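You operate a simulated robot arm through the tools that you are given. There is no shell and no other tool.

You run a simulated two-armed robot. Do the job below in one go: nothing can be reset, and whatever is moved stays where it is left.

Task
Flush the line through the bypass valve, then fill the blue test pot.
Fine: let the bypass run a few seconds and close it first; open vent, then inlet, till water runs from the vent; close inlet, then vent.

It is judged by the outcome, as a careful person would: the job done as asked, and still so three seconds after it is handed in. It fails if anything else is knocked over, pushed out of place, dropped, spilled or broken.

Robot
Two 7-joint arms with two-finger parallel grippers on one trunk that stands fixed in place. Base frame: the origin is at the foot of the trunk, x ahead of it, y to its left, z up. Lengths are in m, angles in rad, forces in N, time in s.
The left shoulder is at [0.081, 0.174, 1.162], the right one opposite. With the tool pointing down near the work surface each hand reaches from about 0.28 to 0.72 m from the base axis, measured 20 degrees to its own side. Payload 3.6 kg a hand.
The TCP of each hand is the grasp point between the finger pads, 0.03 m short of the fingertips. In the tool frame z runs along the fingers and y along their closing line. Largest opening 0.11 m; finger width 0.02, thickness 0.01; the body of the gripper, 0.048 by 0.112 m, starts 0.055 m behind the TCP.
Orientation is that of the tool frame in the base frame, as a unit quaternion [w, x, y, z]. With the fingers straight down and closing along the base's y, the tool's x points along the base's -x, its y along +y and its z along -z.

Tools
- The arms move only by the tool jog_arm. It takes "left_commands", "right_commands" or both (then of equal length, played together; a hand with none holds still); each is a list of rows, each a list of 7 numbers: the turn, a rotation vector about the base's x, y, z in rad, then the shift along the base's x, y, z in cm, then the opening, from 0 (shut) to 1 (fully open). In form: [[ax, ay, az, tx, ty, tz, jaw], ...]. A call has 1 to 20 rows; each row is the pose to reach, as a shift and turn from the pose commanded when the call began. Rows are played at 5 a second. More than 0.05 m and 0.15 rad between two rows, or a gripper value outside its range, and nothing of the call is played. A pose out of reach is approached as far as the arm can. The call stops where the force on the tool passes 50 N (or 10 N more than at its start, if that is more) or the arm is blocked; 0.2 s more then pass. Each finger travels about 0.153 m/s and halts on what it meets, pressing with about 35 N; the grip force reading is that of the motor and also rises with nothing between the fingers. The clock runs only during rows and for 0.2 s after the last one: add rows that repeat a pose to give the fingers time. The reply holds the time, the measured pose of the TCP, the force on the tool along the base axes, the opening and the grip force, in the units named above and with some noise, with the torque about the TCP (base axes, N m) and any sound that the robot's microphone picked up, and new pictures: "show" is both (left out), scene, wrist or none (wrist: the cameras of the hands that moved).
- Cameras (640 x 400 px; columns grow to the right, rows downward): "scene" is now at [0.1645, 0.0417, 1.335]; the picture's right is [0.47, -0.88, -0.00], its down [-0.53, -0.28, -0.80] and it looks along [0.71, 0.38, -0.59] (base axes); focal length 297 px, centre (320, 200). "left" rides on the left gripper at [0.072, -0.017, -0.103] in its tool frame; the picture's right is [0.23, 0.97, 0.00], its down [-0.76, 0.18, -0.62] and it looks along [-0.61, 0.14, 0.78] (tool axes); focal length 222 px, centre (320, 200). "right" rides on the right gripper at [0.072, 0.017, -0.103] in its tool frame; the picture's right is [-0.23, 0.97, 0.00], its down [-0.76, -0.18, -0.62] and it looks along [-0.61, -0.14, 0.78] (tool axes); focal length 222 px, centre (320, 200). There is no depth. A picture from a camera that has moved, and an enlarged one, comes with that camera's place and axes in the base frame and with its lens.
- raise_lower(by): slides the trunk up (or, below 0, down) by that many m; the arms and the scene camera ride with it, the base frame stays. It gives what a move gives, with no picture.
- turn_head(pan, tilt): turns the head with the scene camera to pan (to the left, within 1.501 rad either way) and tilt (down, from -0.506 to 1.204), counted from straight ahead of the robot. It gives what a move gives, and a new picture of the scene camera.
- enlarge(camera, box): a new picture of the part [left, top, right, bottom] of that camera's present view, enlarged. The clock stands still meanwhile.
- sign_off(): hands the job in; it is judged then, once.

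Places have to be worked out from the pictures, the camera data and where the tool is seen. Open the grippers and draw the arms clear of the work before you hand the job in, unless the task says otherwise.

The tools are called after ">>>" as a command line: name --argument value ..., lists and objects as JSON in quotes. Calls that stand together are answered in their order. jog_arm: Moves the arms, as the interface text tells. Its arguments: {"type":"object","properties":{"left_commands":{"type":"array","items":{"type":"array","items":{"type":"number"}}},"right_commands":{"type":"array","items":{"type":"array","items":{"type":"number"}}},"show":{"type":"string","enum":["both","scene","wrist","none"]}},"required":[]} The other tools are called the same way: raise_lower (by) slides the trunk up or down; turn_head (pan, tilt) turns the head that bears the scene camera; enlarge (camera, box) takes an enlarged picture of a part of a camera's view; sign_off () hands the job in.

At the start:

```text
time_s: 0.0
left_tcp_pos: [0.4342, 0.3818, 1.1656]
left_tool_rot: [0.001, 0.0, 1.0, 0.0]
left_force: [-0.2, -0.3, 0.1]
left_ft_torque: [0.01, 0.01, 0.02]
left_opening: 0.1103
left_finger_force: 0.1
right_tcp_pos: [0.4365, 0.0002, 1.1324]
right_tool_rot: [-0.001, 0.0, 1.0, 0.0]
right_force: [0.0, 0.8, -0.7]
right_ft_torque: [0.01, 0.01, 0.0]
right_opening: 0.11
right_finger_force: 0.0
trunk travel left (down, up): [-0.278, 0.485]
head pan, tilt: [0.49, 0.637]
```

scene: 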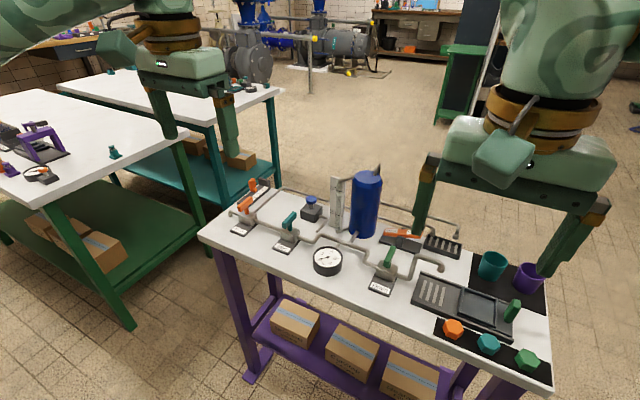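
right: 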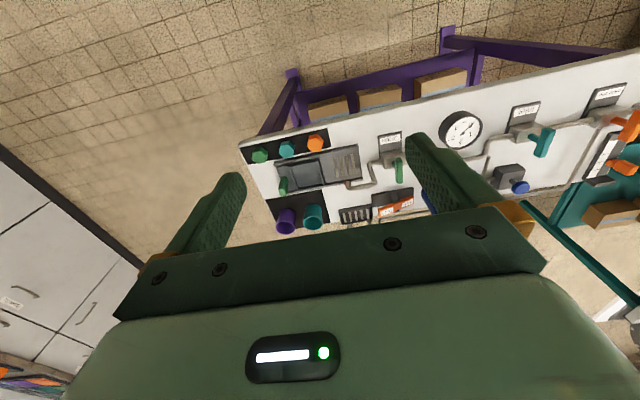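
left: 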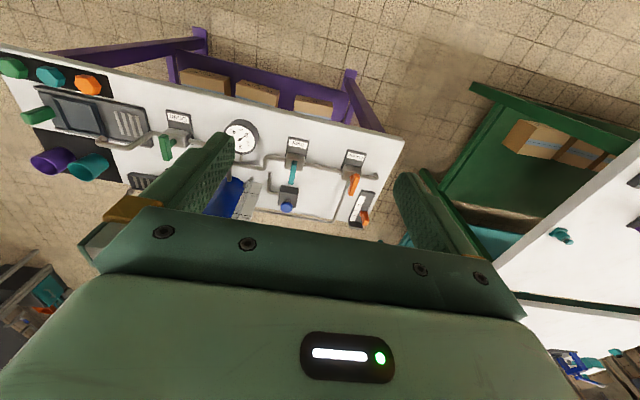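

The work bench lies ahead with a row of valves, a blue vessel, and some labels I can't read yet. I'll enlarge parts of the views before touching anything.

>>> enlarge --camera "scene" --box '[200, 160, 400, 300]'

>>> enlarge --camera "scene" --box '[340, 200, 560, 380]'

>>> enlarge --camera "left" --box '[130, 90, 410, 240]'

>>> enlarge --camera "right" --box '[240, 80, 640, 240]'

```text
2.86 times, centred on (300, 230) of scene
camera zoom: at [0.1645, 0.0417, 1.335], right [0.47, -0.88, 0.0], down [-0.53, -0.28, -0.8], along [0.71, 0.38, -0.59], focal length 849 px, centre (377, 114)
```

zoom: 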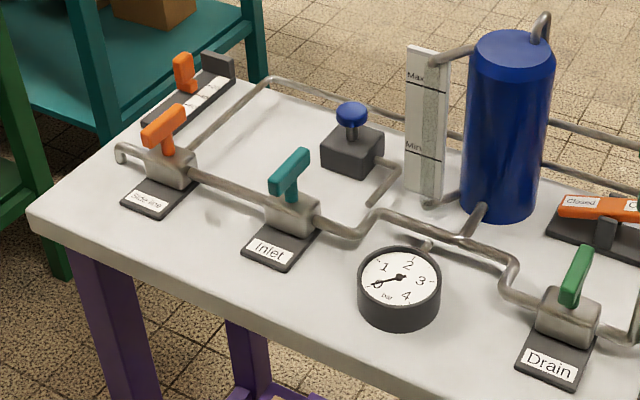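

```text
2.22 times, centred on (450, 290) of scene
camera zoom: at [0.1645, 0.0417, 1.335], right [0.47, -0.88, 0.0], down [-0.53, -0.28, -0.8], along [0.71, 0.38, -0.59], focal length 661 px, centre (31, 0)
```

zoom: 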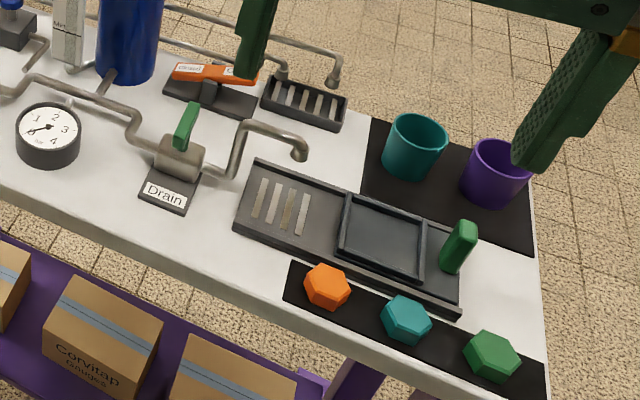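

```text
2.29 times, centred on (270, 165) of left
camera zoom: at [0.3611, 0.3661, 1.2691], right [-0.23, 0.97, 0.0], down [0.76, 0.18, 0.62], along [0.61, 0.14, -0.78], focal length 508 px, centre (434, 280)
```

zoom: 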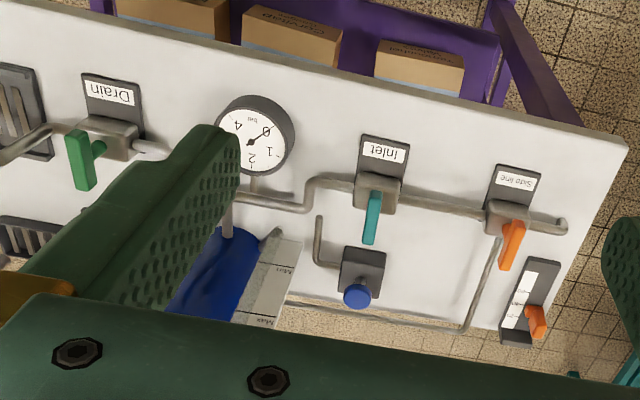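

```text
1.60 times, centred on (440, 160) of right
camera zoom: at [0.3643, 0.0179, 1.2373], right [0.23, 0.97, 0.0], down [0.76, -0.18, 0.62], along [0.61, -0.14, -0.78], focal length 355 px, centre (128, 264)
```

zoom: 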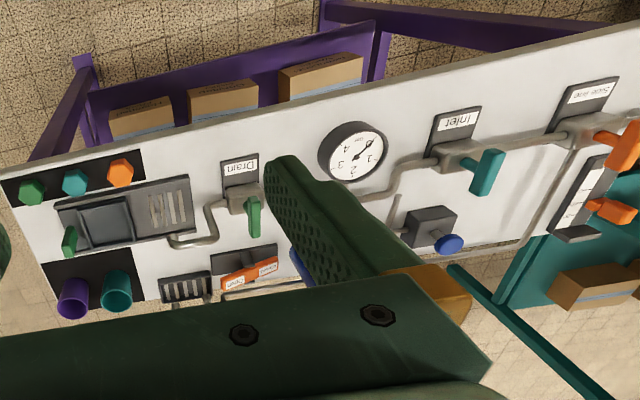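

The valves read "Side line", "Inlet" and "Drain". There is also an orange "Closed/…" rocker near the pot, an orange slider and a blue knob. I need finer views of these.

>>> enlarge --camera "scene" --box '[220, 170, 290, 250]'

>>> enlarge --camera "scene" --box '[360, 160, 480, 300]'

>>> enlarge --camera "scene" --box '[290, 160, 400, 250]'

>>> enlarge --camera "left" --box '[300, 130, 400, 240]'

>>> enlarge --camera "right" --box '[330, 120, 430, 230]'

```text
5.00 times, centred on (255, 210) of scene
camera zoom: at [0.1645, 0.0417, 1.335], right [0.47, -0.88, 0.0], down [-0.53, -0.28, -0.8], along [0.71, 0.38, -0.59], focal length 1486 px, centre (645, 150)
```

zoom: 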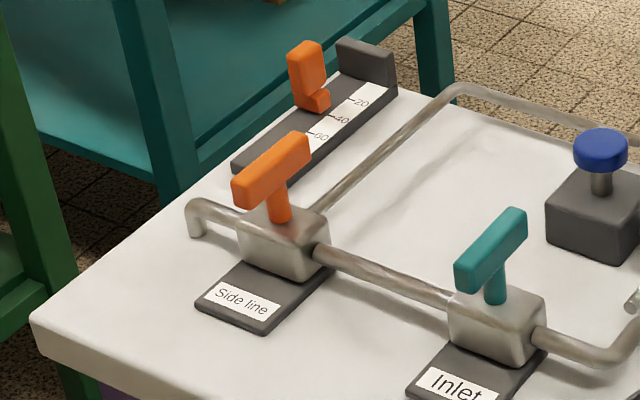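

```text
2.86 times, centred on (420, 230) of scene
camera zoom: at [0.1645, 0.0417, 1.335], right [0.47, -0.88, 0.0], down [-0.53, -0.28, -0.8], along [0.71, 0.38, -0.59], focal length 849 px, centre (34, 114)
```

zoom: 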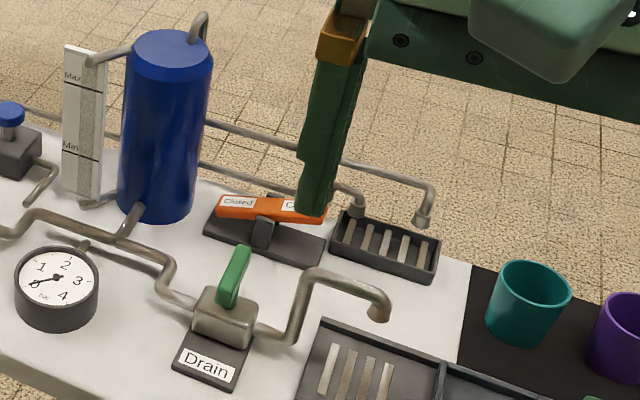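

```text
4.44 times, centred on (345, 205) of scene
camera zoom: at [0.1645, 0.0417, 1.335], right [0.47, -0.88, 0.0], down [-0.53, -0.28, -0.8], along [0.71, 0.38, -0.59], focal length 1321 px, centre (209, 178)
```

zoom: 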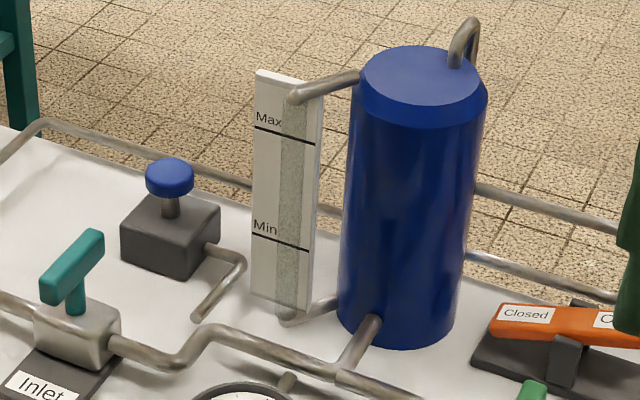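

```text
3.64 times, centred on (350, 185) of left
camera zoom: at [0.3611, 0.3661, 1.2691], right [-0.23, 0.97, 0.0], down [0.76, 0.18, 0.62], along [0.61, 0.14, -0.78], focal length 808 px, centre (211, 254)
```

zoom: 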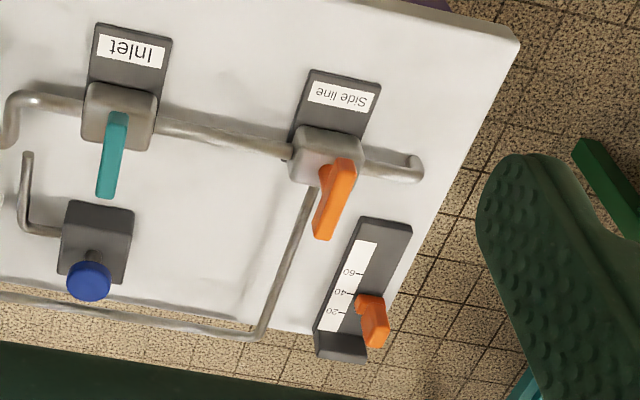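

```text
3.64 times, centred on (380, 175) of right
camera zoom: at [0.3643, 0.0179, 1.2373], right [0.23, 0.97, 0.0], down [0.76, -0.18, 0.62], along [0.61, -0.14, -0.78], focal length 808 px, centre (102, 291)
```

zoom: 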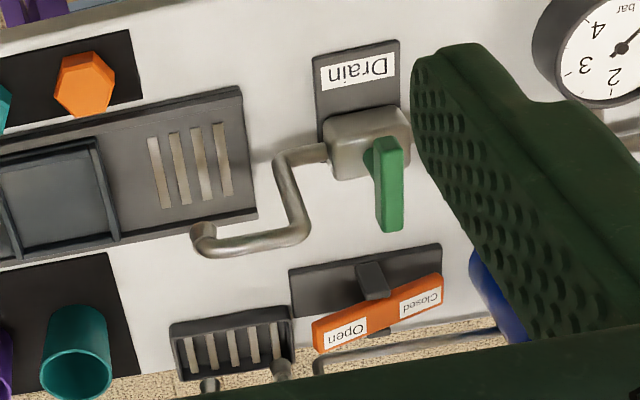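

All three T-levers lie across their pipes, so they look closed. The rocker seems to have its "Closed" end pressed down. I'll pull the right arm back and to the side so I can trace the pipes behind the pot.

>>> jog_arm --right_commands '[[0, 0, 0, -2, -4, 1, 1], [0, 0, 0, -4, -8, 2, 1], [0, 0, 0, -5, -12, 3, 1], [0, 0, 0, -6, -16, 4, 1], [0, 0, 0, -7, -20, 5, 1], [0, 0, 0, -8, -24, 5, 1], [0, 0, 0, -8, -27, 5, 1]]' --show "both"

>>> turn_head --pan 0.25 --tilt 0.75

```text
time_s: 1.6
left_tcp_pos: [0.4335, 0.3804, 1.166]
left_tool_rot: [0.0, -0.001, 1.0, 0.0]
left_force: [-0.1, -0.1, 0.2]
left_ft_torque: [-0.03, -0.02, -0.01]
left_opening: 0.1102
left_finger_force: 0.1
right_tcp_pos: [0.3556, -0.2714, 1.1825]
right_tool_rot: [-0.001, 0.0, 1.0, 0.001]
right_force: [0.4, 0.2, -0.3]
right_ft_torque: [0.03, 0.0, 0.0]
right_opening: 0.1098
right_finger_force: 0.0
trunk travel left (down, up): [-0.278, 0.485]
head pan, tilt: [0.49, 0.637]
camera scene: at [0.1643, 0.041, 1.3351], right [0.47, -0.88, 0.0], down [-0.52, -0.28, -0.8], along [0.71, 0.38, -0.59], focal length 297 px, centre (320, 200)
camera right: at [0.2837, -0.2542, 1.2868], right [0.23, 0.97, 0.0], down [0.76, -0.18, 0.62], along [0.61, -0.14, -0.78], focal length 222 px, centre (320, 200)
```

scene: 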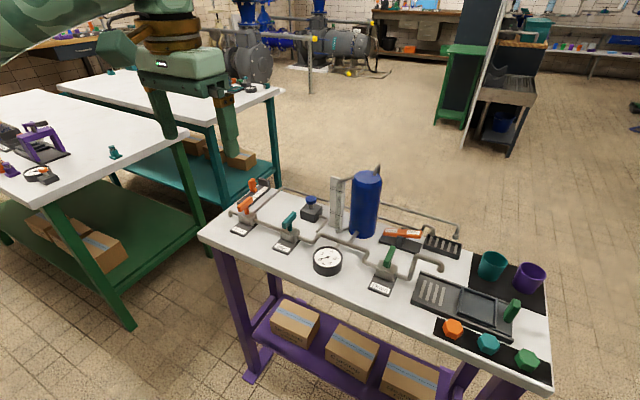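
right: 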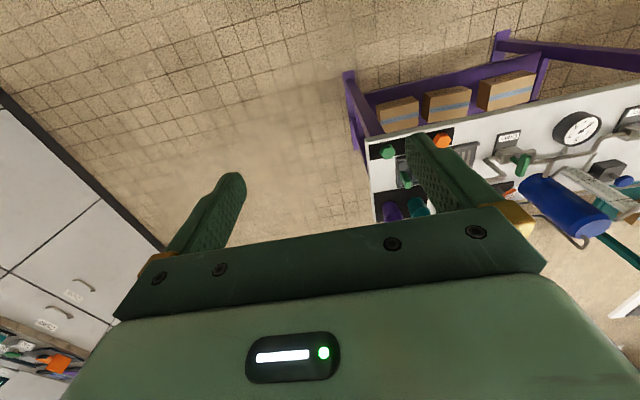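

```text
time_s: 2.4
left_tcp_pos: [0.4332, 0.3813, 1.1677]
left_tool_rot: [-0.001, 0.0, 1.0, 0.0]
left_force: [-0.9, 0.0, 0.2]
left_ft_torque: [-0.01, -0.01, -0.01]
left_opening: 0.1099
left_finger_force: 0.0
right_tcp_pos: [0.3558, -0.2697, 1.1841]
right_tool_rot: [0.0, 0.001, 1.0, -0.001]
right_force: [0.1, -0.2, 0.0]
right_ft_torque: [0.02, 0.0, 0.03]
right_opening: 0.1101
right_finger_force: 0.2
trunk travel left (down, up): [-0.278, 0.485]
head pan, tilt: [0.25, 0.75]
camera scene: at [0.1677, 0.021, 1.3254], right [0.25, -0.97, 0.0], down [-0.66, -0.17, -0.73], along [0.71, 0.18, -0.68], focal length 297 px, centre (320, 200)
```

scene: 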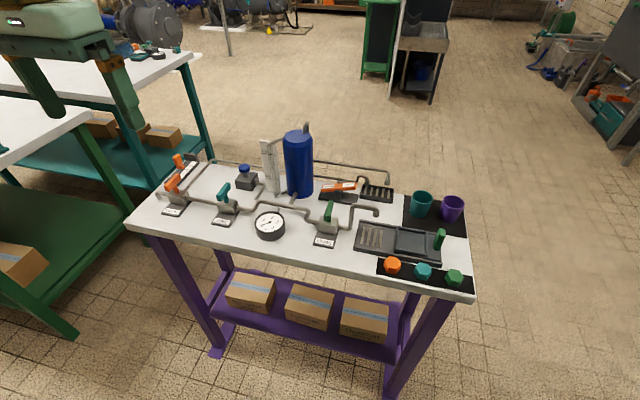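

The bench is now clear in the scene view. I'll enlarge the parts I need.

>>> enlarge --camera "scene" --box '[280, 120, 400, 220]'

>>> enlarge --camera "scene" --box '[310, 165, 400, 215]'

>>> enlarge --camera "scene" --box '[140, 145, 260, 235]'

>>> enlarge --camera "scene" --box '[280, 185, 480, 295]'

```text
4.00 times, centred on (340, 170) of scene
camera zoom: at [0.1677, 0.021, 1.3254], right [0.25, -0.97, 0.0], down [-0.66, -0.17, -0.73], along [0.71, 0.18, -0.68], focal length 1189 px, centre (240, 320)
```

zoom: 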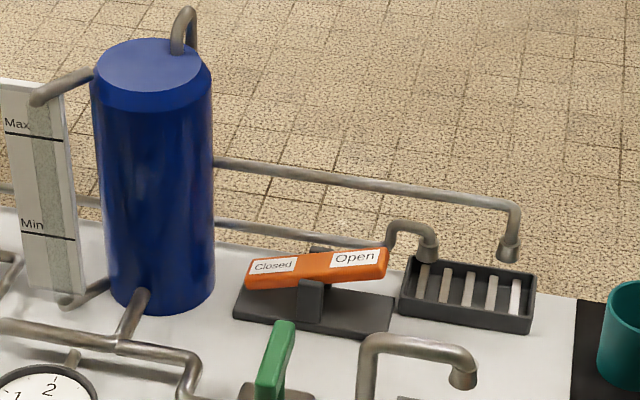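

```text
7.11 times, centred on (355, 190) of scene
camera zoom: at [0.1677, 0.021, 1.3254], right [0.25, -0.97, 0.0], down [-0.66, -0.17, -0.73], along [0.71, 0.18, -0.68], focal length 2114 px, centre (71, 271)
```

zoom: 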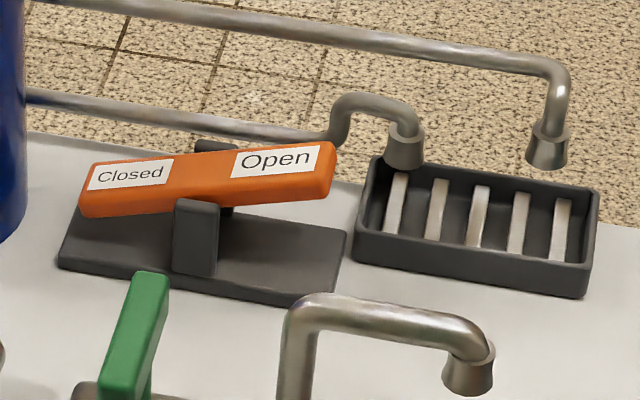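

```text
4.44 times, centred on (200, 190) of scene
camera zoom: at [0.1677, 0.021, 1.3254], right [0.25, -0.97, 0.0], down [-0.66, -0.17, -0.73], along [0.71, 0.18, -0.68], focal length 1321 px, centre (853, 244)
```

zoom: 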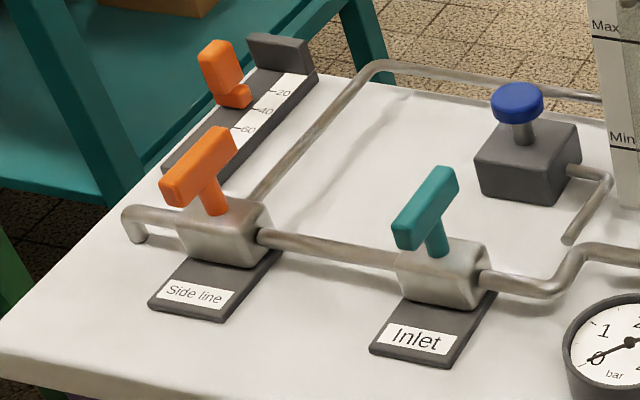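

```text
3.20 times, centred on (380, 240) of scene
camera zoom: at [0.1677, 0.021, 1.3254], right [0.25, -0.97, 0.0], down [-0.66, -0.17, -0.73], along [0.71, 0.18, -0.68], focal length 951 px, centre (128, 72)
```

zoom: 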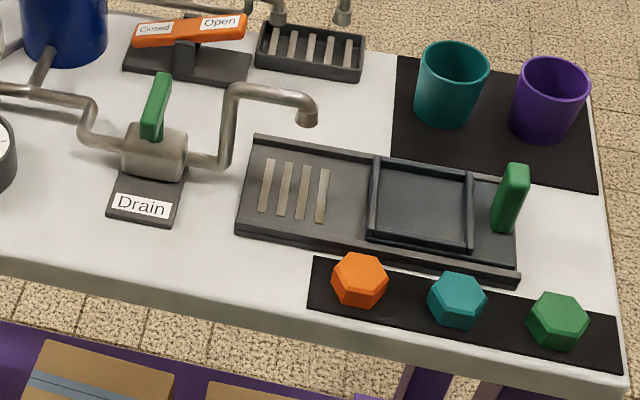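

The rocker is closed: its "Closed" end is down and its "Open" end is up. The side-line branch is the low rear pipe, and the upper rear pipe comes from the pot's top. I'll bring the left wrist camera over the bench to trace the vent pipe and see what the blue knob and slider connect to.

>>> jog_arm --left_commands '[[0, 0.05, 0, 2, -4, 0.5, 1], [0, 0.1, 0, 4, -8, 1, 1], [0, 0.15, 0, 6, -12, 1.5, 1], [0, 0.2, 0, 8, -16, 2, 1], [0, 0.25, 0, 10, -20, 2.5, 1], [0, 0.3, 0, 12, -24, 3, 1], [0, 0.3, 0, 12, -24, 3, 1]]' --show "wrist"

```text
time_s: 4.0
left_tcp_pos: [0.602, 0.1091, 1.1346]
left_tool_rot: [-0.114, 0.003, 0.994, 0.003]
left_force: [0.1, 0.3, -0.2]
left_ft_torque: [-0.04, -0.01, -0.02]
left_opening: 0.1101
left_finger_force: 0.0
left hand out of reach, approached as far as the arm can: row 2, 3, 4, 5, 6, 7
right_tcp_pos: [0.3555, -0.2688, 1.1842]
right_tool_rot: [0.0, 0.0, 1.0, -0.001]
right_force: [-0.9, 0.1, 0.8]
right_ft_torque: [-0.04, -0.01, -0.01]
right_opening: 0.1101
right_finger_force: 0.0
trunk travel left (down, up): [-0.278, 0.485]
head pan, tilt: [0.25, 0.75]
camera left: at [0.5537, 0.0931, 1.2509], right [-0.21, 0.97, 0.06], down [0.88, 0.17, 0.44], along [0.41, 0.15, -0.9], focal length 222 px, centre (320, 200)
```

left: 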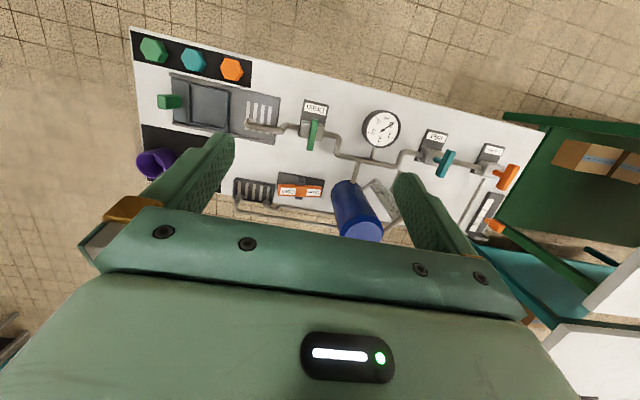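

The arm stopped short at that height, but the view is useful. I'll enlarge it around the pot, the rocker and the rear pipes.

>>> enlarge --camera "left" --box '[220, 90, 420, 250]'

>>> enlarge --camera "left" --box '[225, 160, 345, 230]'

>>> enlarge --camera "left" --box '[400, 110, 540, 240]'

```text
2.50 times, centred on (320, 170) of left
camera zoom: at [0.5537, 0.0931, 1.2509], right [-0.21, 0.97, 0.06], down [0.88, 0.17, 0.44], along [0.41, 0.15, -0.9], focal length 555 px, centre (320, 275)
```

zoom: 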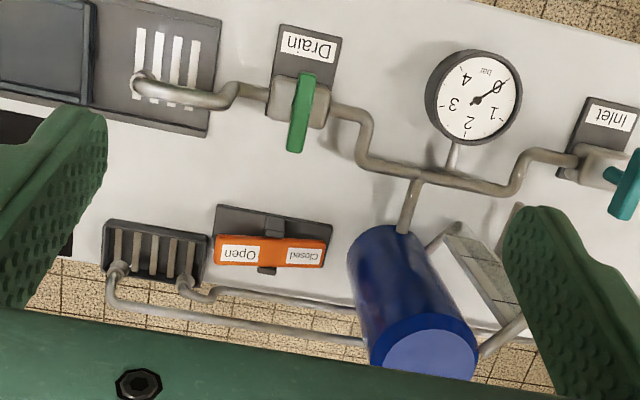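

```text
5.33 times, centred on (285, 195) of left
camera zoom: at [0.5537, 0.0931, 1.2509], right [-0.21, 0.97, 0.06], down [0.88, 0.17, 0.44], along [0.41, 0.15, -0.9], focal length 1185 px, centre (507, 227)
```

zoom: 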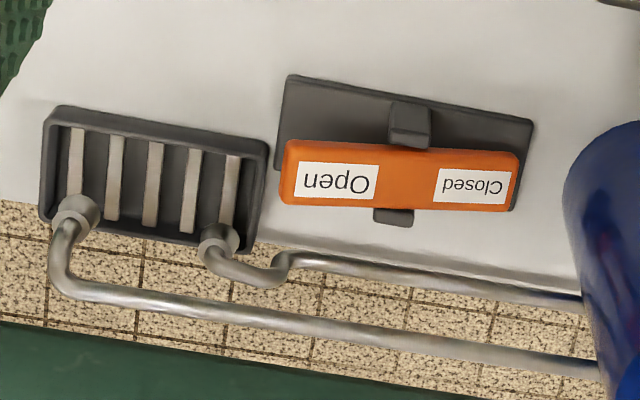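

```text
3.08 times, centred on (470, 175) of left
camera zoom: at [0.5537, 0.0931, 1.2509], right [-0.21, 0.97, 0.06], down [0.88, 0.17, 0.44], along [0.41, 0.15, -0.9], focal length 684 px, centre (-142, 277)
```

zoom: 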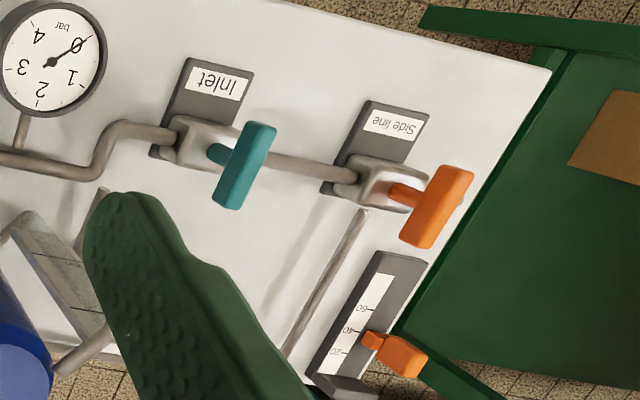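

The T-bars are centred on their stems. I put the Side line bar at about (0.616, 0.502, 0.867) and Inlet at about (0.615, 0.367, 0.867). The bars are about 5 cm long and lie along x, and the valve bodies top out at about z 0.834. Only the rocker sits by the vent outlet, and it reads Closed/Open. I'll return the left hand to vertical and move it towards the Side line valve.

>>> jog_arm --left_commands '[[0, -0.1, 0, -1, 4, -1, 1], [0, -0.2, 0, -2, 8, -3, 1], [0, -0.3, 0, -3, 12, -5, 1], [0, -0.3, 0, -4, 16, -7, 1], [0, -0.3, 0, -4, 20, -9, 1], [0, -0.3, 0, -4, 24, -11, 1], [0, -0.3, 0, -4, 28, -12, 1], [0, -0.3, 0, -4, 28, -12, 1]]' --show "wrist"

```text
time_s: 5.8
left_tcp_pos: [0.6712, 0.3897, 1.0365]
left_tool_rot: [0.036, 0.002, 0.999, 0.005]
left_force: [1.0, -1.0, -0.3]
left_ft_torque: [0.04, 0.03, 0.01]
left_opening: 0.1102
left_finger_force: 0.0
left hand out of reach, approached as far as the arm can: row 1, 2, 3, 4, 5, 6, 7, 8
right_tcp_pos: [0.3549, -0.2744, 1.1823]
right_tool_rot: [0.0, 0.002, 1.0, 0.003]
right_force: [-0.4, -0.9, -0.1]
right_ft_torque: [0.02, 0.02, 0.03]
right_opening: 0.1098
right_finger_force: 0.0
trunk travel left (down, up): [-0.278, 0.485]
head pan, tilt: [0.25, 0.75]
camera left: at [0.5932, 0.3735, 1.1337], right [-0.22, 0.97, 0.0], down [0.72, 0.17, 0.68], along [0.66, 0.15, -0.74], focal length 222 px, centre (320, 200)
```

left: 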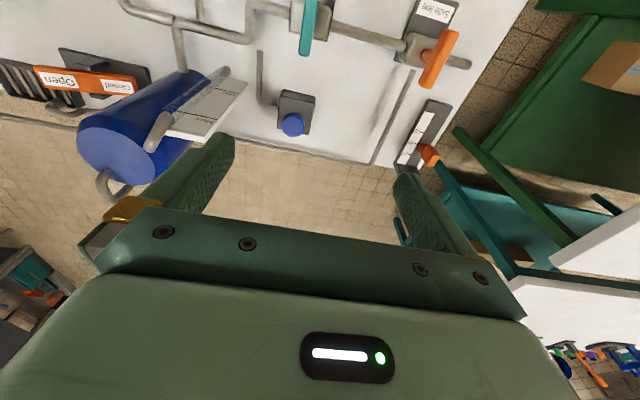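

The hand ended further out than I commanded, at x 0.67, so the arm is near a joint limit. I'll ease it back and level it in small steps.

>>> jog_arm --left_commands '[[0, 0, 0, -2, 0, 1, 1], [0, 0, 0, -4, 0, 2, 1], [0, 0, 0, -6, 0, 3, 1], [0, 0, 0, -8, 0, 4, 1], [0, 0, 0, -10, 0, 4, 1], [0, 0, 0, -12, 0, 4, 1], [0, 0, 0, -14, 0, 4, 1], [0, 0, 0, -16, 0, 4, 1]]' --show "none"

```text
time_s: 7.6
left_tcp_pos: [0.6532, 0.425, 1.0973]
left_tool_rot: [0.035, 0.001, 0.999, 0.005]
left_force: [-0.2, -0.3, -1.1]
left_ft_torque: [0.02, -0.03, -0.04]
left_opening: 0.11
left_finger_force: 0.0
left hand out of reach, approached as far as the arm can: row 1, 2, 3, 4, 5, 6, 7, 8
right_tcp_pos: [0.3562, -0.2703, 1.1834]
right_tool_rot: [0.0, -0.001, 1.0, 0.0]
right_force: [-0.2, 0.1, -0.1]
right_ft_torque: [0.01, -0.02, -0.04]
right_opening: 0.11
right_finger_force: 0.0
trunk travel left (down, up): [-0.278, 0.485]
head pan, tilt: [0.25, 0.75]
```

The x position won't come in, so I'll look at the left arm itself to see how it is stretched.

>>> turn_head --pan 0.75 --tilt 0.2

```text
time_s: 8.5
left_tcp_pos: [0.6529, 0.426, 1.097]
left_tool_rot: [0.034, 0.001, 0.999, 0.004]
left_force: [-0.8, -0.3, 0.4]
left_ft_torque: [-0.01, 0.0, 0.01]
left_opening: 0.1102
left_finger_force: 0.1
right_tcp_pos: [0.3571, -0.2705, 1.1822]
right_tool_rot: [0.0, -0.001, 1.0, 0.0]
right_force: [0.2, 0.2, -0.2]
right_ft_torque: [-0.04, -0.01, 0.02]
right_opening: 0.11
right_finger_force: 0.0
trunk travel left (down, up): [-0.278, 0.485]
head pan, tilt: [0.75, 0.201]
camera scene: at [0.1559, 0.0639, 1.3749], right [0.68, -0.73, 0.0], down [-0.15, -0.14, -0.98], along [0.72, 0.67, -0.2], focal length 297 px, centre (320, 200)
```

scene: 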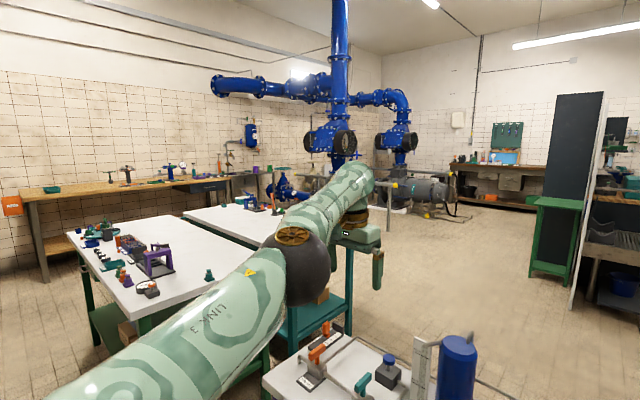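

The forearm rises from a low elbow, so pointing the hand straight down near shoulder height strains the wrist. Going lower should ease that. The space over the bench's left end is clear, so I'll lower the hand above the Side line valve.

>>> jog_arm --left_commands '[[0, 0.01, 0, -0.5, 1, -2, 1], [0, 0.02, 0, -1, 2, -4, 1], [0, 0.03, 0, -2, 3, -6, 1], [0, 0.04, 0, -3, 4.5, -8, 1], [0, 0.05, 0, -4, 6, -10, 1], [0, 0.07, 0, -5, 7.5, -12, 1], [0, 0.07, 0, -5, 7.5, -12, 1]]' --show "none"

>>> turn_head --pan 0.6 --tilt 0.6

```text
time_s: 10.1
left_tcp_pos: [0.6205, 0.5068, 0.9747]
left_tool_rot: [-0.001, 0.002, 1.0, 0.004]
left_force: [0.2, 0.3, 0.5]
left_ft_torque: [-0.02, -0.03, -0.03]
left_opening: 0.11
left_finger_force: 0.1
left hand out of reach, approached as far as the arm can: row 1, 2, 3, 4, 5, 6, 7
right_tcp_pos: [0.3566, -0.2706, 1.1832]
right_tool_rot: [0.0, 0.001, 1.0, 0.0]
right_force: [0.3, 0.4, -0.8]
right_ft_torque: [-0.02, 0.0, -0.03]
right_opening: 0.11
right_finger_force: 0.0
trunk travel left (down, up): [-0.278, 0.485]
head pan, tilt: [0.75, 0.201]
```

```text
time_s: 11.0
left_tcp_pos: [0.6216, 0.5065, 0.9756]
left_tool_rot: [0.001, 0.002, 1.0, 0.004]
left_force: [0.6, 0.1, -0.5]
left_ft_torque: [0.0, 0.0, -0.01]
left_opening: 0.11
left_finger_force: 0.0
right_tcp_pos: [0.3563, -0.2707, 1.1836]
right_tool_rot: [-0.001, 0.0, 1.0, 0.0]
right_force: [0.3, 0.1, -0.3]
right_ft_torque: [0.01, 0.03, 0.01]
right_opening: 0.11
right_finger_force: 0.0
trunk travel left (down, up): [-0.278, 0.485]
head pan, tilt: [0.6, 0.6]
camera scene: at [0.1605, 0.0504, 1.3383], right [0.56, -0.83, 0.0], down [-0.47, -0.32, -0.83], along [0.68, 0.47, -0.56], focal length 297 px, centre (320, 200)
```

scene: 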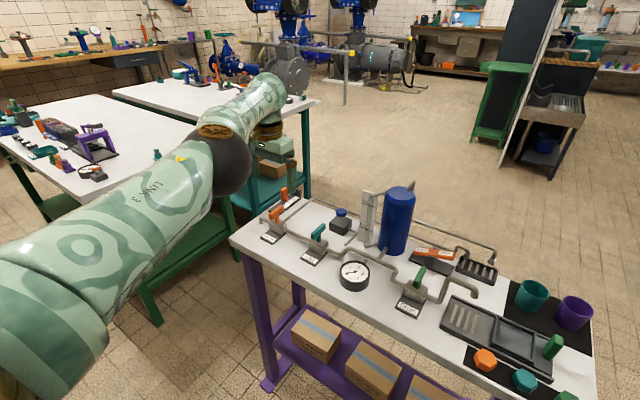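

The hand is now vertical at (0.621, 0.507, 0.975), but it still reports being short of the commanded pose. I'll test whether it can come inwards from here, keeping the height.

>>> jog_arm --left_commands '[[0, 0, 0, -2, -2, 0, 1], [0, 0, 0, -4, -4, 0, 1], [0, 0, 0, -6, -6, 0, 1], [0, 0, 0, -8, -8, 0, 1], [0, 0, 0, -10, -10, 0, 1], [0, 0, 0, -10, -10, 0, 1]]' --show "wrist"

```text
time_s: 12.4
left_tcp_pos: [0.6376, 0.469, 0.9756]
left_tool_rot: [-0.001, 0.002, 1.0, 0.004]
left_force: [0.5, 0.8, -0.4]
left_ft_torque: [-0.03, 0.02, 0.0]
left_opening: 0.11
left_finger_force: 0.1
left hand out of reach, approached as far as the arm can: row 1, 2, 3, 4, 5, 6
right_tcp_pos: [0.356, -0.2705, 1.1826]
right_tool_rot: [-0.001, -0.001, 1.0, -0.001]
right_force: [0.1, 0.9, -0.2]
right_ft_torque: [-0.02, -0.01, -0.01]
right_opening: 0.1098
right_finger_force: 0.0
trunk travel left (down, up): [-0.278, 0.485]
head pan, tilt: [0.6, 0.6]
camera left: at [0.5653, 0.4531, 1.0786], right [-0.22, 0.97, 0.01], down [0.76, 0.17, 0.62], along [0.61, 0.15, -0.78], focal length 222 px, centre (320, 200)
```

left: 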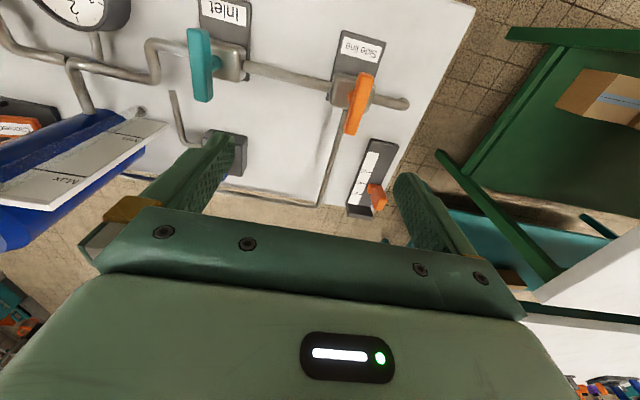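

The hand slides along a circle about 0.63 m from the shoulder, so the arm is fully stretched with the elbow low. Raising the trunk a little and then bringing the hand down and in should let the elbow bend.

>>> raise_lower --by 0.12

>>> jog_arm --left_commands '[[0, 0, 0, -2, -1, -3, 1], [0, 0, 0, -4, -2, -6, 1], [0, 0, 0, -6, -3, -9, 1], [0, 0, 0, -8, -4, -10, 1], [0, 0, 0, -10, -4, -10, 1], [0, 0, 0, -12, -4, -10, 1], [0, 0, 0, -12, -4, -10, 1]]' --show "none"

```text
time_s: 13.9
left_tcp_pos: [0.6213, 0.4703, 1.149]
left_tool_rot: [0.045, 0.001, 0.999, 0.005]
left_force: [-0.4, 0.2, 0.4]
left_ft_torque: [-0.01, -0.02, 0.02]
left_opening: 0.1096
left_finger_force: 0.1
right_tcp_pos: [0.3572, -0.2685, 1.3018]
right_tool_rot: [-0.001, 0.0, 1.0, 0.0]
right_force: [-0.6, 0.3, 0.5]
right_ft_torque: [-0.01, 0.03, -0.01]
right_opening: 0.1102
right_finger_force: 0.0
trunk travel left (down, up): [-0.398, 0.365]
head pan, tilt: [0.6, 0.6]
```

```text
time_s: 15.5
left_tcp_pos: [0.6188, 0.4716, 1.0442]
left_tool_rot: [0.046, 0.001, 0.999, 0.005]
left_force: [0.0, -0.7, -0.2]
left_ft_torque: [0.0, 0.01, 0.01]
left_opening: 0.11
left_finger_force: 0.2
left hand out of reach, approached as far as the arm can: row 1, 2, 3, 4, 5, 6, 7
right_tcp_pos: [0.3554, -0.2691, 1.3027]
right_tool_rot: [0.001, 0.001, 1.0, 0.001]
right_force: [-0.1, -0.2, -0.2]
right_ft_torque: [0.01, 0.03, 0.01]
right_opening: 0.1102
right_finger_force: 0.0
trunk travel left (down, up): [-0.398, 0.365]
head pan, tilt: [0.6, 0.6]
```

Still stuck inwards. I'll look at the arm again to understand its present posture.

>>> turn_head --pan 0.9 --tilt 0.35

```text
time_s: 16.3
left_tcp_pos: [0.6182, 0.47, 1.0462]
left_tool_rot: [0.044, 0.001, 0.999, 0.005]
left_force: [-0.3, 0.3, 0.0]
left_ft_torque: [0.02, 0.02, 0.0]
left_opening: 0.1097
left_finger_force: 0.0
right_tcp_pos: [0.3562, -0.2685, 1.3037]
right_tool_rot: [-0.001, 0.0, 1.0, -0.001]
right_force: [-0.4, -0.3, -0.1]
right_ft_torque: [0.04, 0.01, -0.02]
right_opening: 0.1101
right_finger_force: 0.1
trunk travel left (down, up): [-0.398, 0.365]
head pan, tilt: [0.901, 0.351]
camera scene: at [0.102, 0.0734, 1.4828], right [0.78, -0.62, 0.0], down [-0.21, -0.27, -0.94], along [0.58, 0.74, -0.34], focal length 297 px, centre (320, 200)
```

scene: 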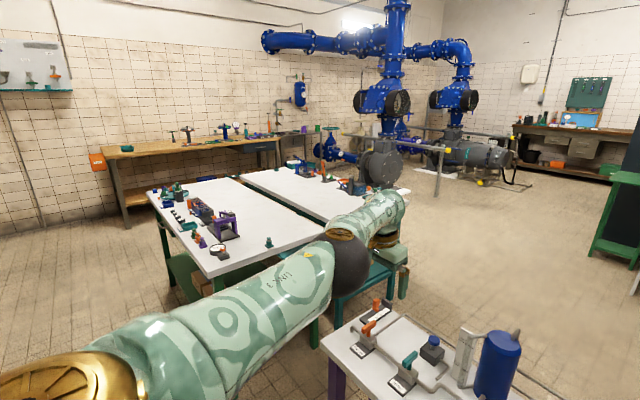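

The elbow lies on the straight line from shoulder to wrist, so the arm is at its straight-elbow singularity. I'll try tilting the fingers outward while drawing in and up, well clear of everything, to make the elbow bend.

>>> jog_arm --left_commands '[[0, -0.12, 0, -1, 0, 2, 1], [0, -0.24, 0, -2, 0, 4, 1], [0, -0.36, 0, -4, -1, 6, 1], [0, -0.48, 0, -6, -2, 8, 1], [0, -0.48, 0, -8, -4, 8, 1], [0, -0.48, 0, -10, -6, 8, 1], [0, -0.48, 0, -12, -8, 8, 1], [0, -0.48, 0, -14, -10, 8, 1], [0, -0.48, 0, -14, -10, 8, 1]]' --show "scene"

```text
time_s: 18.3
left_tcp_pos: [0.6959, 0.4938, 1.12]
left_tool_rot: [0.281, 0.0, 0.96, 0.005]
left_force: [-0.5, -0.1, -0.4]
left_ft_torque: [0.02, -0.03, 0.02]
left_opening: 0.1101
left_finger_force: 0.1
left hand out of reach, approached as far as the arm can: row 1, 2, 3, 4, 5, 6, 7, 8, 9
right_tcp_pos: [0.3561, -0.2682, 1.3036]
right_tool_rot: [0.0, 0.0, 1.0, 0.0]
right_force: [-0.3, 0.4, -0.3]
right_ft_torque: [0.02, -0.02, 0.0]
right_opening: 0.1099
right_finger_force: 0.1
trunk travel left (down, up): [-0.398, 0.365]
head pan, tilt: [0.901, 0.351]
camera scene: at [0.102, 0.0736, 1.4829], right [0.78, -0.62, 0.0], down [-0.21, -0.27, -0.94], along [0.58, 0.74, -0.34], focal length 297 px, centre (320, 200)
```

scene: 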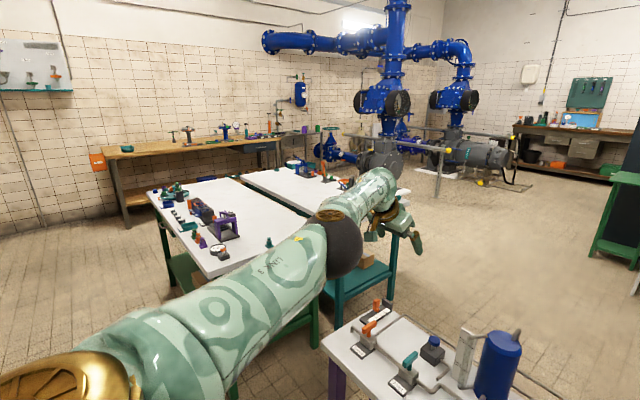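

Still straight. I'll enlarge the elbow to see which way its hinge axis lies.

>>> enlarge --camera "scene" --box '[220, 150, 460, 300]'

```text
2.67 times, centred on (340, 225) of scene
camera zoom: at [0.102, 0.0736, 1.4829], right [0.78, -0.62, 0.0], down [-0.21, -0.27, -0.94], along [0.58, 0.74, -0.34], focal length 793 px, centre (267, 133)
```

zoom: 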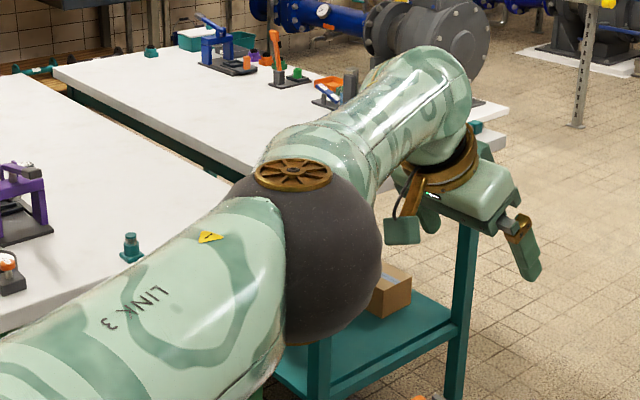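

The elbow's hinge axis is vertical and the arm is straight. A yaw turn of the hand should share some motion with the elbow and bend it, so I'll command that together with an inward move, high above everything.

>>> jog_arm --left_commands '[[0, 0, -0.14, -1, -1, 0, 1], [0, 0, -0.28, -2, -2, 0, 1], [0, 0, -0.42, -4, -4, 0, 1], [0, 0, -0.56, -6, -6, 0, 1], [0, 0, -0.7, -8, -8, 0, 1], [0, 0, -0.7, -10, -10, 0, 1], [0, 0, -0.7, -12, -12, 0, 1]]' --show "scene"

```text
time_s: 19.9
left_tcp_pos: [0.676, 0.4203, 1.1223]
left_tool_rot: [0.265, 0.329, 0.902, -0.091]
left_force: [0.3, -0.2, 0.1]
left_ft_torque: [0.0, -0.02, 0.02]
left_opening: 0.1099
left_finger_force: 0.0
left hand out of reach, approached as far as the arm can: row 1, 2, 3, 4, 5, 6, 7
right_tcp_pos: [0.3559, -0.2695, 1.3032]
right_tool_rot: [-0.001, 0.0, 1.0, 0.0]
right_force: [0.1, -0.2, 0.4]
right_ft_torque: [-0.01, 0.0, 0.03]
right_opening: 0.11
right_finger_force: 0.0
trunk travel left (down, up): [-0.398, 0.365]
head pan, tilt: [0.901, 0.351]
camera scene: at [0.1022, 0.0727, 1.4829], right [0.78, -0.62, 0.0], down [-0.21, -0.27, -0.94], along [0.58, 0.74, -0.34], focal length 297 px, centre (320, 200)
```

scene: 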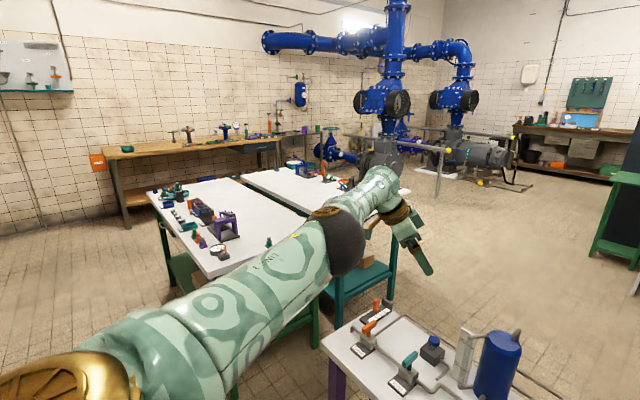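

The elbow did not move that way. I'll try the opposite yaw with the same inward pull.

>>> jog_arm --left_commands '[[0, 0, 0.14, -1, 0, 0, 1], [0, 0, 0.28, -2, 0, 0, 1], [0, 0, 0.42, -3, 0, 0, 1], [0, 0, 0.56, -4, 0, 0, 1], [0, 0, 0.7, -5, 0, 0, 1], [0, 0, 0.84, -6, 0, 0, 1], [0, 0, 0.98, -7, 0, 0, 1], [0, 0, 1.12, -8, 0, 0, 1], [0, 0, 1.26, -9, 0, 0, 1], [0, 0, 1.4, -10, 0, 0, 1], [0, 0, 1.4, -12, 0, 0, 1]]' --show "scene"

```text
time_s: 22.3
left_tcp_pos: [0.7143, 0.4223, 1.1244]
left_tool_rot: [0.262, -0.33, 0.901, 0.102]
left_force: [0.0, -0.1, 0.1]
left_ft_torque: [-0.02, 0.02, 0.01]
left_opening: 0.1099
left_finger_force: 0.1
left hand out of reach, approached as far as the arm can: row 1, 2, 3, 4, 5, 6, 7, 8, 9, 10, 11
right_tcp_pos: [0.3571, -0.2683, 1.3034]
right_tool_rot: [0.0, 0.0, 1.0, 0.0]
right_force: [-0.7, 0.4, 0.8]
right_ft_torque: [0.01, 0.0, -0.03]
right_opening: 0.11
right_finger_force: 0.1
trunk travel left (down, up): [-0.398, 0.365]
head pan, tilt: [0.901, 0.351]
camera scene: at [0.1018, 0.0742, 1.4829], right [0.78, -0.62, 0.0], down [-0.21, -0.27, -0.94], along [0.58, 0.74, -0.34], focal length 297 px, centre (320, 200)
```

scene: 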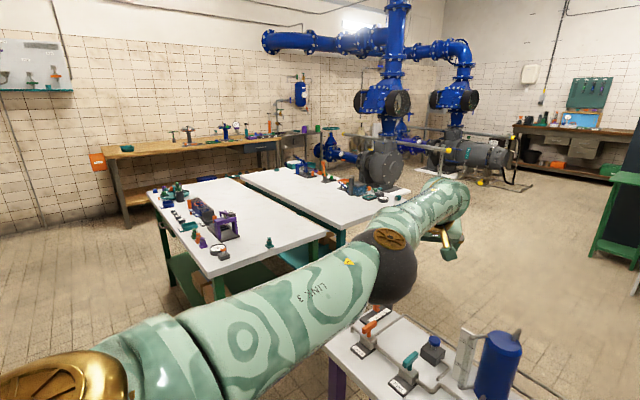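

The elbow cap's tilt changed with this move. I'll zoom in to judge the elbow's bend direction again.

>>> enlarge --camera "scene" --box '[280, 150, 520, 300]'

```text
2.67 times, centred on (400, 225) of scene
camera zoom: at [0.1018, 0.0742, 1.4829], right [0.78, -0.62, 0.0], down [-0.21, -0.27, -0.94], along [0.58, 0.74, -0.34], focal length 793 px, centre (107, 133)
```

zoom: 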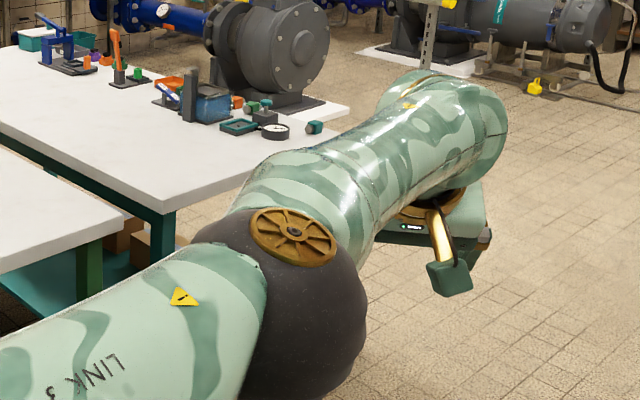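

I'll stop guessing and probe. First I'll undo the yaw with no translation, then check which directions the arm follows.

>>> jog_arm --left_commands '[[0, 0, -0.14, 0, 0, 0, 1], [0, 0, -0.28, 0, 0, 0, 1], [0, 0, -0.42, 0, 0, 0, 1], [0, 0, -0.56, 0, 0, 0, 1], [0, 0, -0.7, 0, 0, 0, 1]]' --show "none"

>>> jog_arm --left_commands '[[0, 0.14, 0, 0, 0, -2, 1], [0, 0.28, 0, -1, 0, -4, 1], [0, 0.42, 0, -2, 0, -6, 1], [0, 0.57, 0, -4, 0, -8, 1]]' --show "none"

```text
time_s: 23.5
left_tcp_pos: [0.723, 0.4236, 1.1216]
left_tool_rot: [0.281, 0.002, 0.96, 0.003]
left_force: [1.0, 0.5, 0.9]
left_ft_torque: [-0.02, 0.01, 0.03]
left_opening: 0.1099
left_finger_force: 0.0
left hand out of reach, approached as far as the arm can: row 1, 2, 3, 4, 5
right_tcp_pos: [0.3558, -0.2695, 1.3036]
right_tool_rot: [0.001, 0.0, 1.0, -0.001]
right_force: [0.5, 0.1, 0.5]
right_ft_torque: [-0.01, -0.02, -0.01]
right_opening: 0.1098
right_finger_force: 0.0
trunk travel left (down, up): [-0.398, 0.365]
head pan, tilt: [0.901, 0.351]
```

```text
time_s: 24.5
left_tcp_pos: [0.6204, 0.4129, 1.0448]
left_tool_rot: [0.0, 0.001, 1.0, 0.004]
left_force: [0.0, 0.5, -0.7]
left_ft_torque: [-0.07, -0.03, -0.01]
left_opening: 0.1097
left_finger_force: 0.0
left hand out of reach, approached as far as the arm can: row 1, 2, 3, 4
right_tcp_pos: [0.3565, -0.2687, 1.3034]
right_tool_rot: [0.0, 0.0, 1.0, 0.001]
right_force: [0.2, -0.1, -0.5]
right_ft_torque: [-0.04, 0.04, -0.02]
right_opening: 0.11
right_finger_force: 0.1
trunk travel left (down, up): [-0.398, 0.365]
head pan, tilt: [0.901, 0.351]
```

The arm now neither extends nor retracts much. I'll look at the shoulder and upper arm to see what is holding it.

>>> turn_head --pan 1.2 --tilt 0.7

>>> turn_head --pan 0.7 --tilt 0.6

```text
time_s: 25.3
left_tcp_pos: [0.6204, 0.4133, 1.0453]
left_tool_rot: [0.001, 0.002, 1.0, 0.005]
left_force: [0.2, -0.2, 0.7]
left_ft_torque: [-0.01, -0.02, -0.02]
left_opening: 0.1099
left_finger_force: 0.1
right_tcp_pos: [0.3561, -0.27, 1.3026]
right_tool_rot: [0.0, 0.0, 1.0, 0.001]
right_force: [-0.6, -1.0, -0.1]
right_ft_torque: [0.04, 0.03, 0.01]
right_opening: 0.11
right_finger_force: 0.0
trunk travel left (down, up): [-0.398, 0.365]
head pan, tilt: [1.201, 0.7]
camera scene: at [0.0749, 0.0796, 1.4516], right [0.93, -0.36, 0.0], down [-0.23, -0.6, -0.77], along [0.28, 0.71, -0.64], focal length 297 px, centre (320, 200)
```

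scene: 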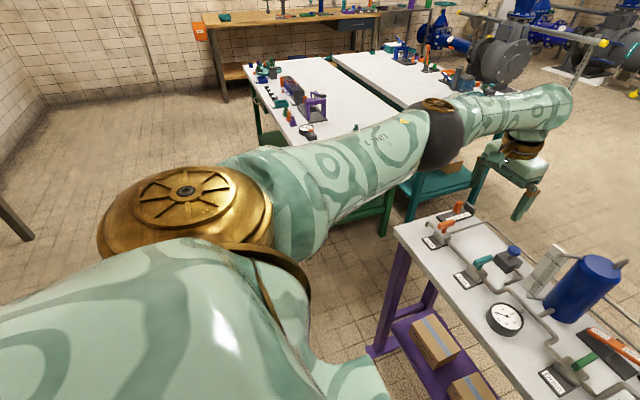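

```text
time_s: 26.3
left_tcp_pos: [0.6211, 0.4121, 1.0451]
left_tool_rot: [0.001, 0.002, 1.0, 0.004]
left_force: [-0.2, -0.8, -0.5]
left_ft_torque: [-0.01, -0.01, 0.0]
left_opening: 0.1104
left_finger_force: 0.0
right_tcp_pos: [0.3567, -0.27, 1.3042]
right_tool_rot: [0.0, 0.0, 1.0, 0.0]
right_force: [-0.3, 0.8, -0.4]
right_ft_torque: [0.02, -0.03, -0.03]
right_opening: 0.1098
right_finger_force: 0.0
trunk travel left (down, up): [-0.398, 0.365]
head pan, tilt: [0.7, 0.6]
camera scene: at [0.1117, 0.0575, 1.4601], right [0.64, -0.76, 0.0], down [-0.43, -0.36, -0.82], along [0.63, 0.53, -0.57], focal length 297 px, centre (320, 200)
```

scene: 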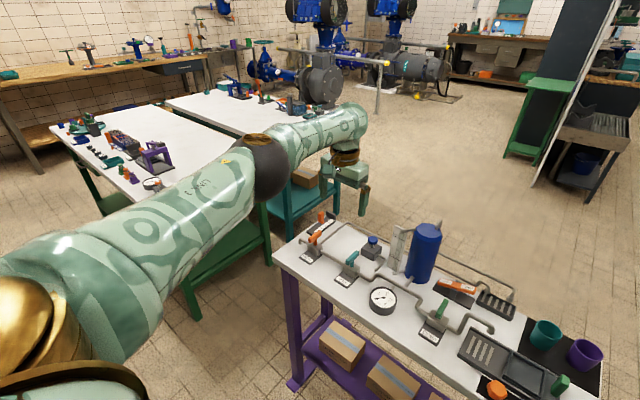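

The elbow is now bent about 15°, with the forearm swung towards the bench, so an inward pull should work from here. I'll test a short radial move towards the shoulder.

>>> jog_arm --left_commands '[[0, 0, 0, -2, -1, 0, 1], [0, 0, 0, -4, -2, 0, 1], [0, 0, 0, -6, -3, 0, 1], [0, 0, 0, -8, -4, 0, 1], [0, 0, 0, -10, -5, 0, 1]]' --show "none"

```text
time_s: 27.5
left_tcp_pos: [0.519, 0.3637, 1.0442]
left_tool_rot: [0.001, 0.002, 1.0, 0.004]
left_force: [1.1, 0.5, -0.5]
left_ft_torque: [0.02, -0.04, -0.04]
left_opening: 0.1099
left_finger_force: 0.1
right_tcp_pos: [0.3564, -0.2697, 1.3038]
right_tool_rot: [0.0, 0.0, 1.0, 0.0]
right_force: [0.2, 0.3, -0.3]
right_ft_torque: [-0.02, -0.02, 0.04]
right_opening: 0.1101
right_finger_force: 0.1
trunk travel left (down, up): [-0.398, 0.365]
head pan, tilt: [0.7, 0.6]
```

The arm bends freely again. The lever sits at z 0.87, so the best reach comes with the shoulder level with the wrist. I'll lower the trunk back, lift the hand a little, then lower the trunk a bit more.

>>> raise_lower --by -0.12

>>> jog_arm --left_commands '[[0, 0, 0, 0, 0, 2.5, 1], [0, 0, 0, 0, 0, 5, 1], [0, 0, 0, 0, 0, 7.5, 1]]' --show "none"

>>> raise_lower --by -0.07

```text
time_s: 29.0
left_tcp_pos: [0.5203, 0.3629, 0.9253]
left_tool_rot: [0.001, 0.001, 1.0, 0.005]
left_force: [0.2, -0.1, 1.1]
left_ft_torque: [0.0, -0.01, 0.0]
left_opening: 0.1101
left_finger_force: 0.1
right_tcp_pos: [0.3554, -0.2701, 1.1848]
right_tool_rot: [0.0, 0.0, 1.0, 0.0]
right_force: [0.2, 0.4, 0.7]
right_ft_torque: [0.04, -0.01, 0.01]
right_opening: 0.1102
right_finger_force: 0.1
trunk travel left (down, up): [-0.278, 0.485]
head pan, tilt: [0.7, 0.6]
```

```text
time_s: 29.8
left_tcp_pos: [0.5202, 0.3624, 1.0004]
left_tool_rot: [0.0, 0.001, 1.0, 0.004]
left_force: [-0.4, -1.0, 0.7]
left_ft_torque: [-0.03, -0.01, 0.02]
left_opening: 0.1102
left_finger_force: 0.1
right_tcp_pos: [0.3559, -0.2688, 1.1829]
right_tool_rot: [0.001, 0.0, 1.0, 0.0]
right_force: [0.4, 0.1, 0.0]
right_ft_torque: [-0.01, 0.01, 0.02]
right_opening: 0.1101
right_finger_force: 0.0
trunk travel left (down, up): [-0.278, 0.485]
head pan, tilt: [0.7, 0.6]
```

```text
time_s: 30.8
left_tcp_pos: [0.5181, 0.363, 0.9301]
left_tool_rot: [0.0, 0.001, 1.0, 0.004]
left_force: [-0.6, 0.8, 0.9]
left_ft_torque: [-0.01, 0.01, 0.01]
left_opening: 0.1098
left_finger_force: 0.0
right_tcp_pos: [0.3562, -0.2691, 1.1137]
right_tool_rot: [0.001, 0.001, 1.0, 0.0]
right_force: [-0.3, -0.4, 1.3]
right_ft_torque: [-0.01, 0.0, -0.02]
right_opening: 0.11
right_finger_force: 0.0
trunk travel left (down, up): [-0.208, 0.555]
head pan, tilt: [0.7, 0.6]
```

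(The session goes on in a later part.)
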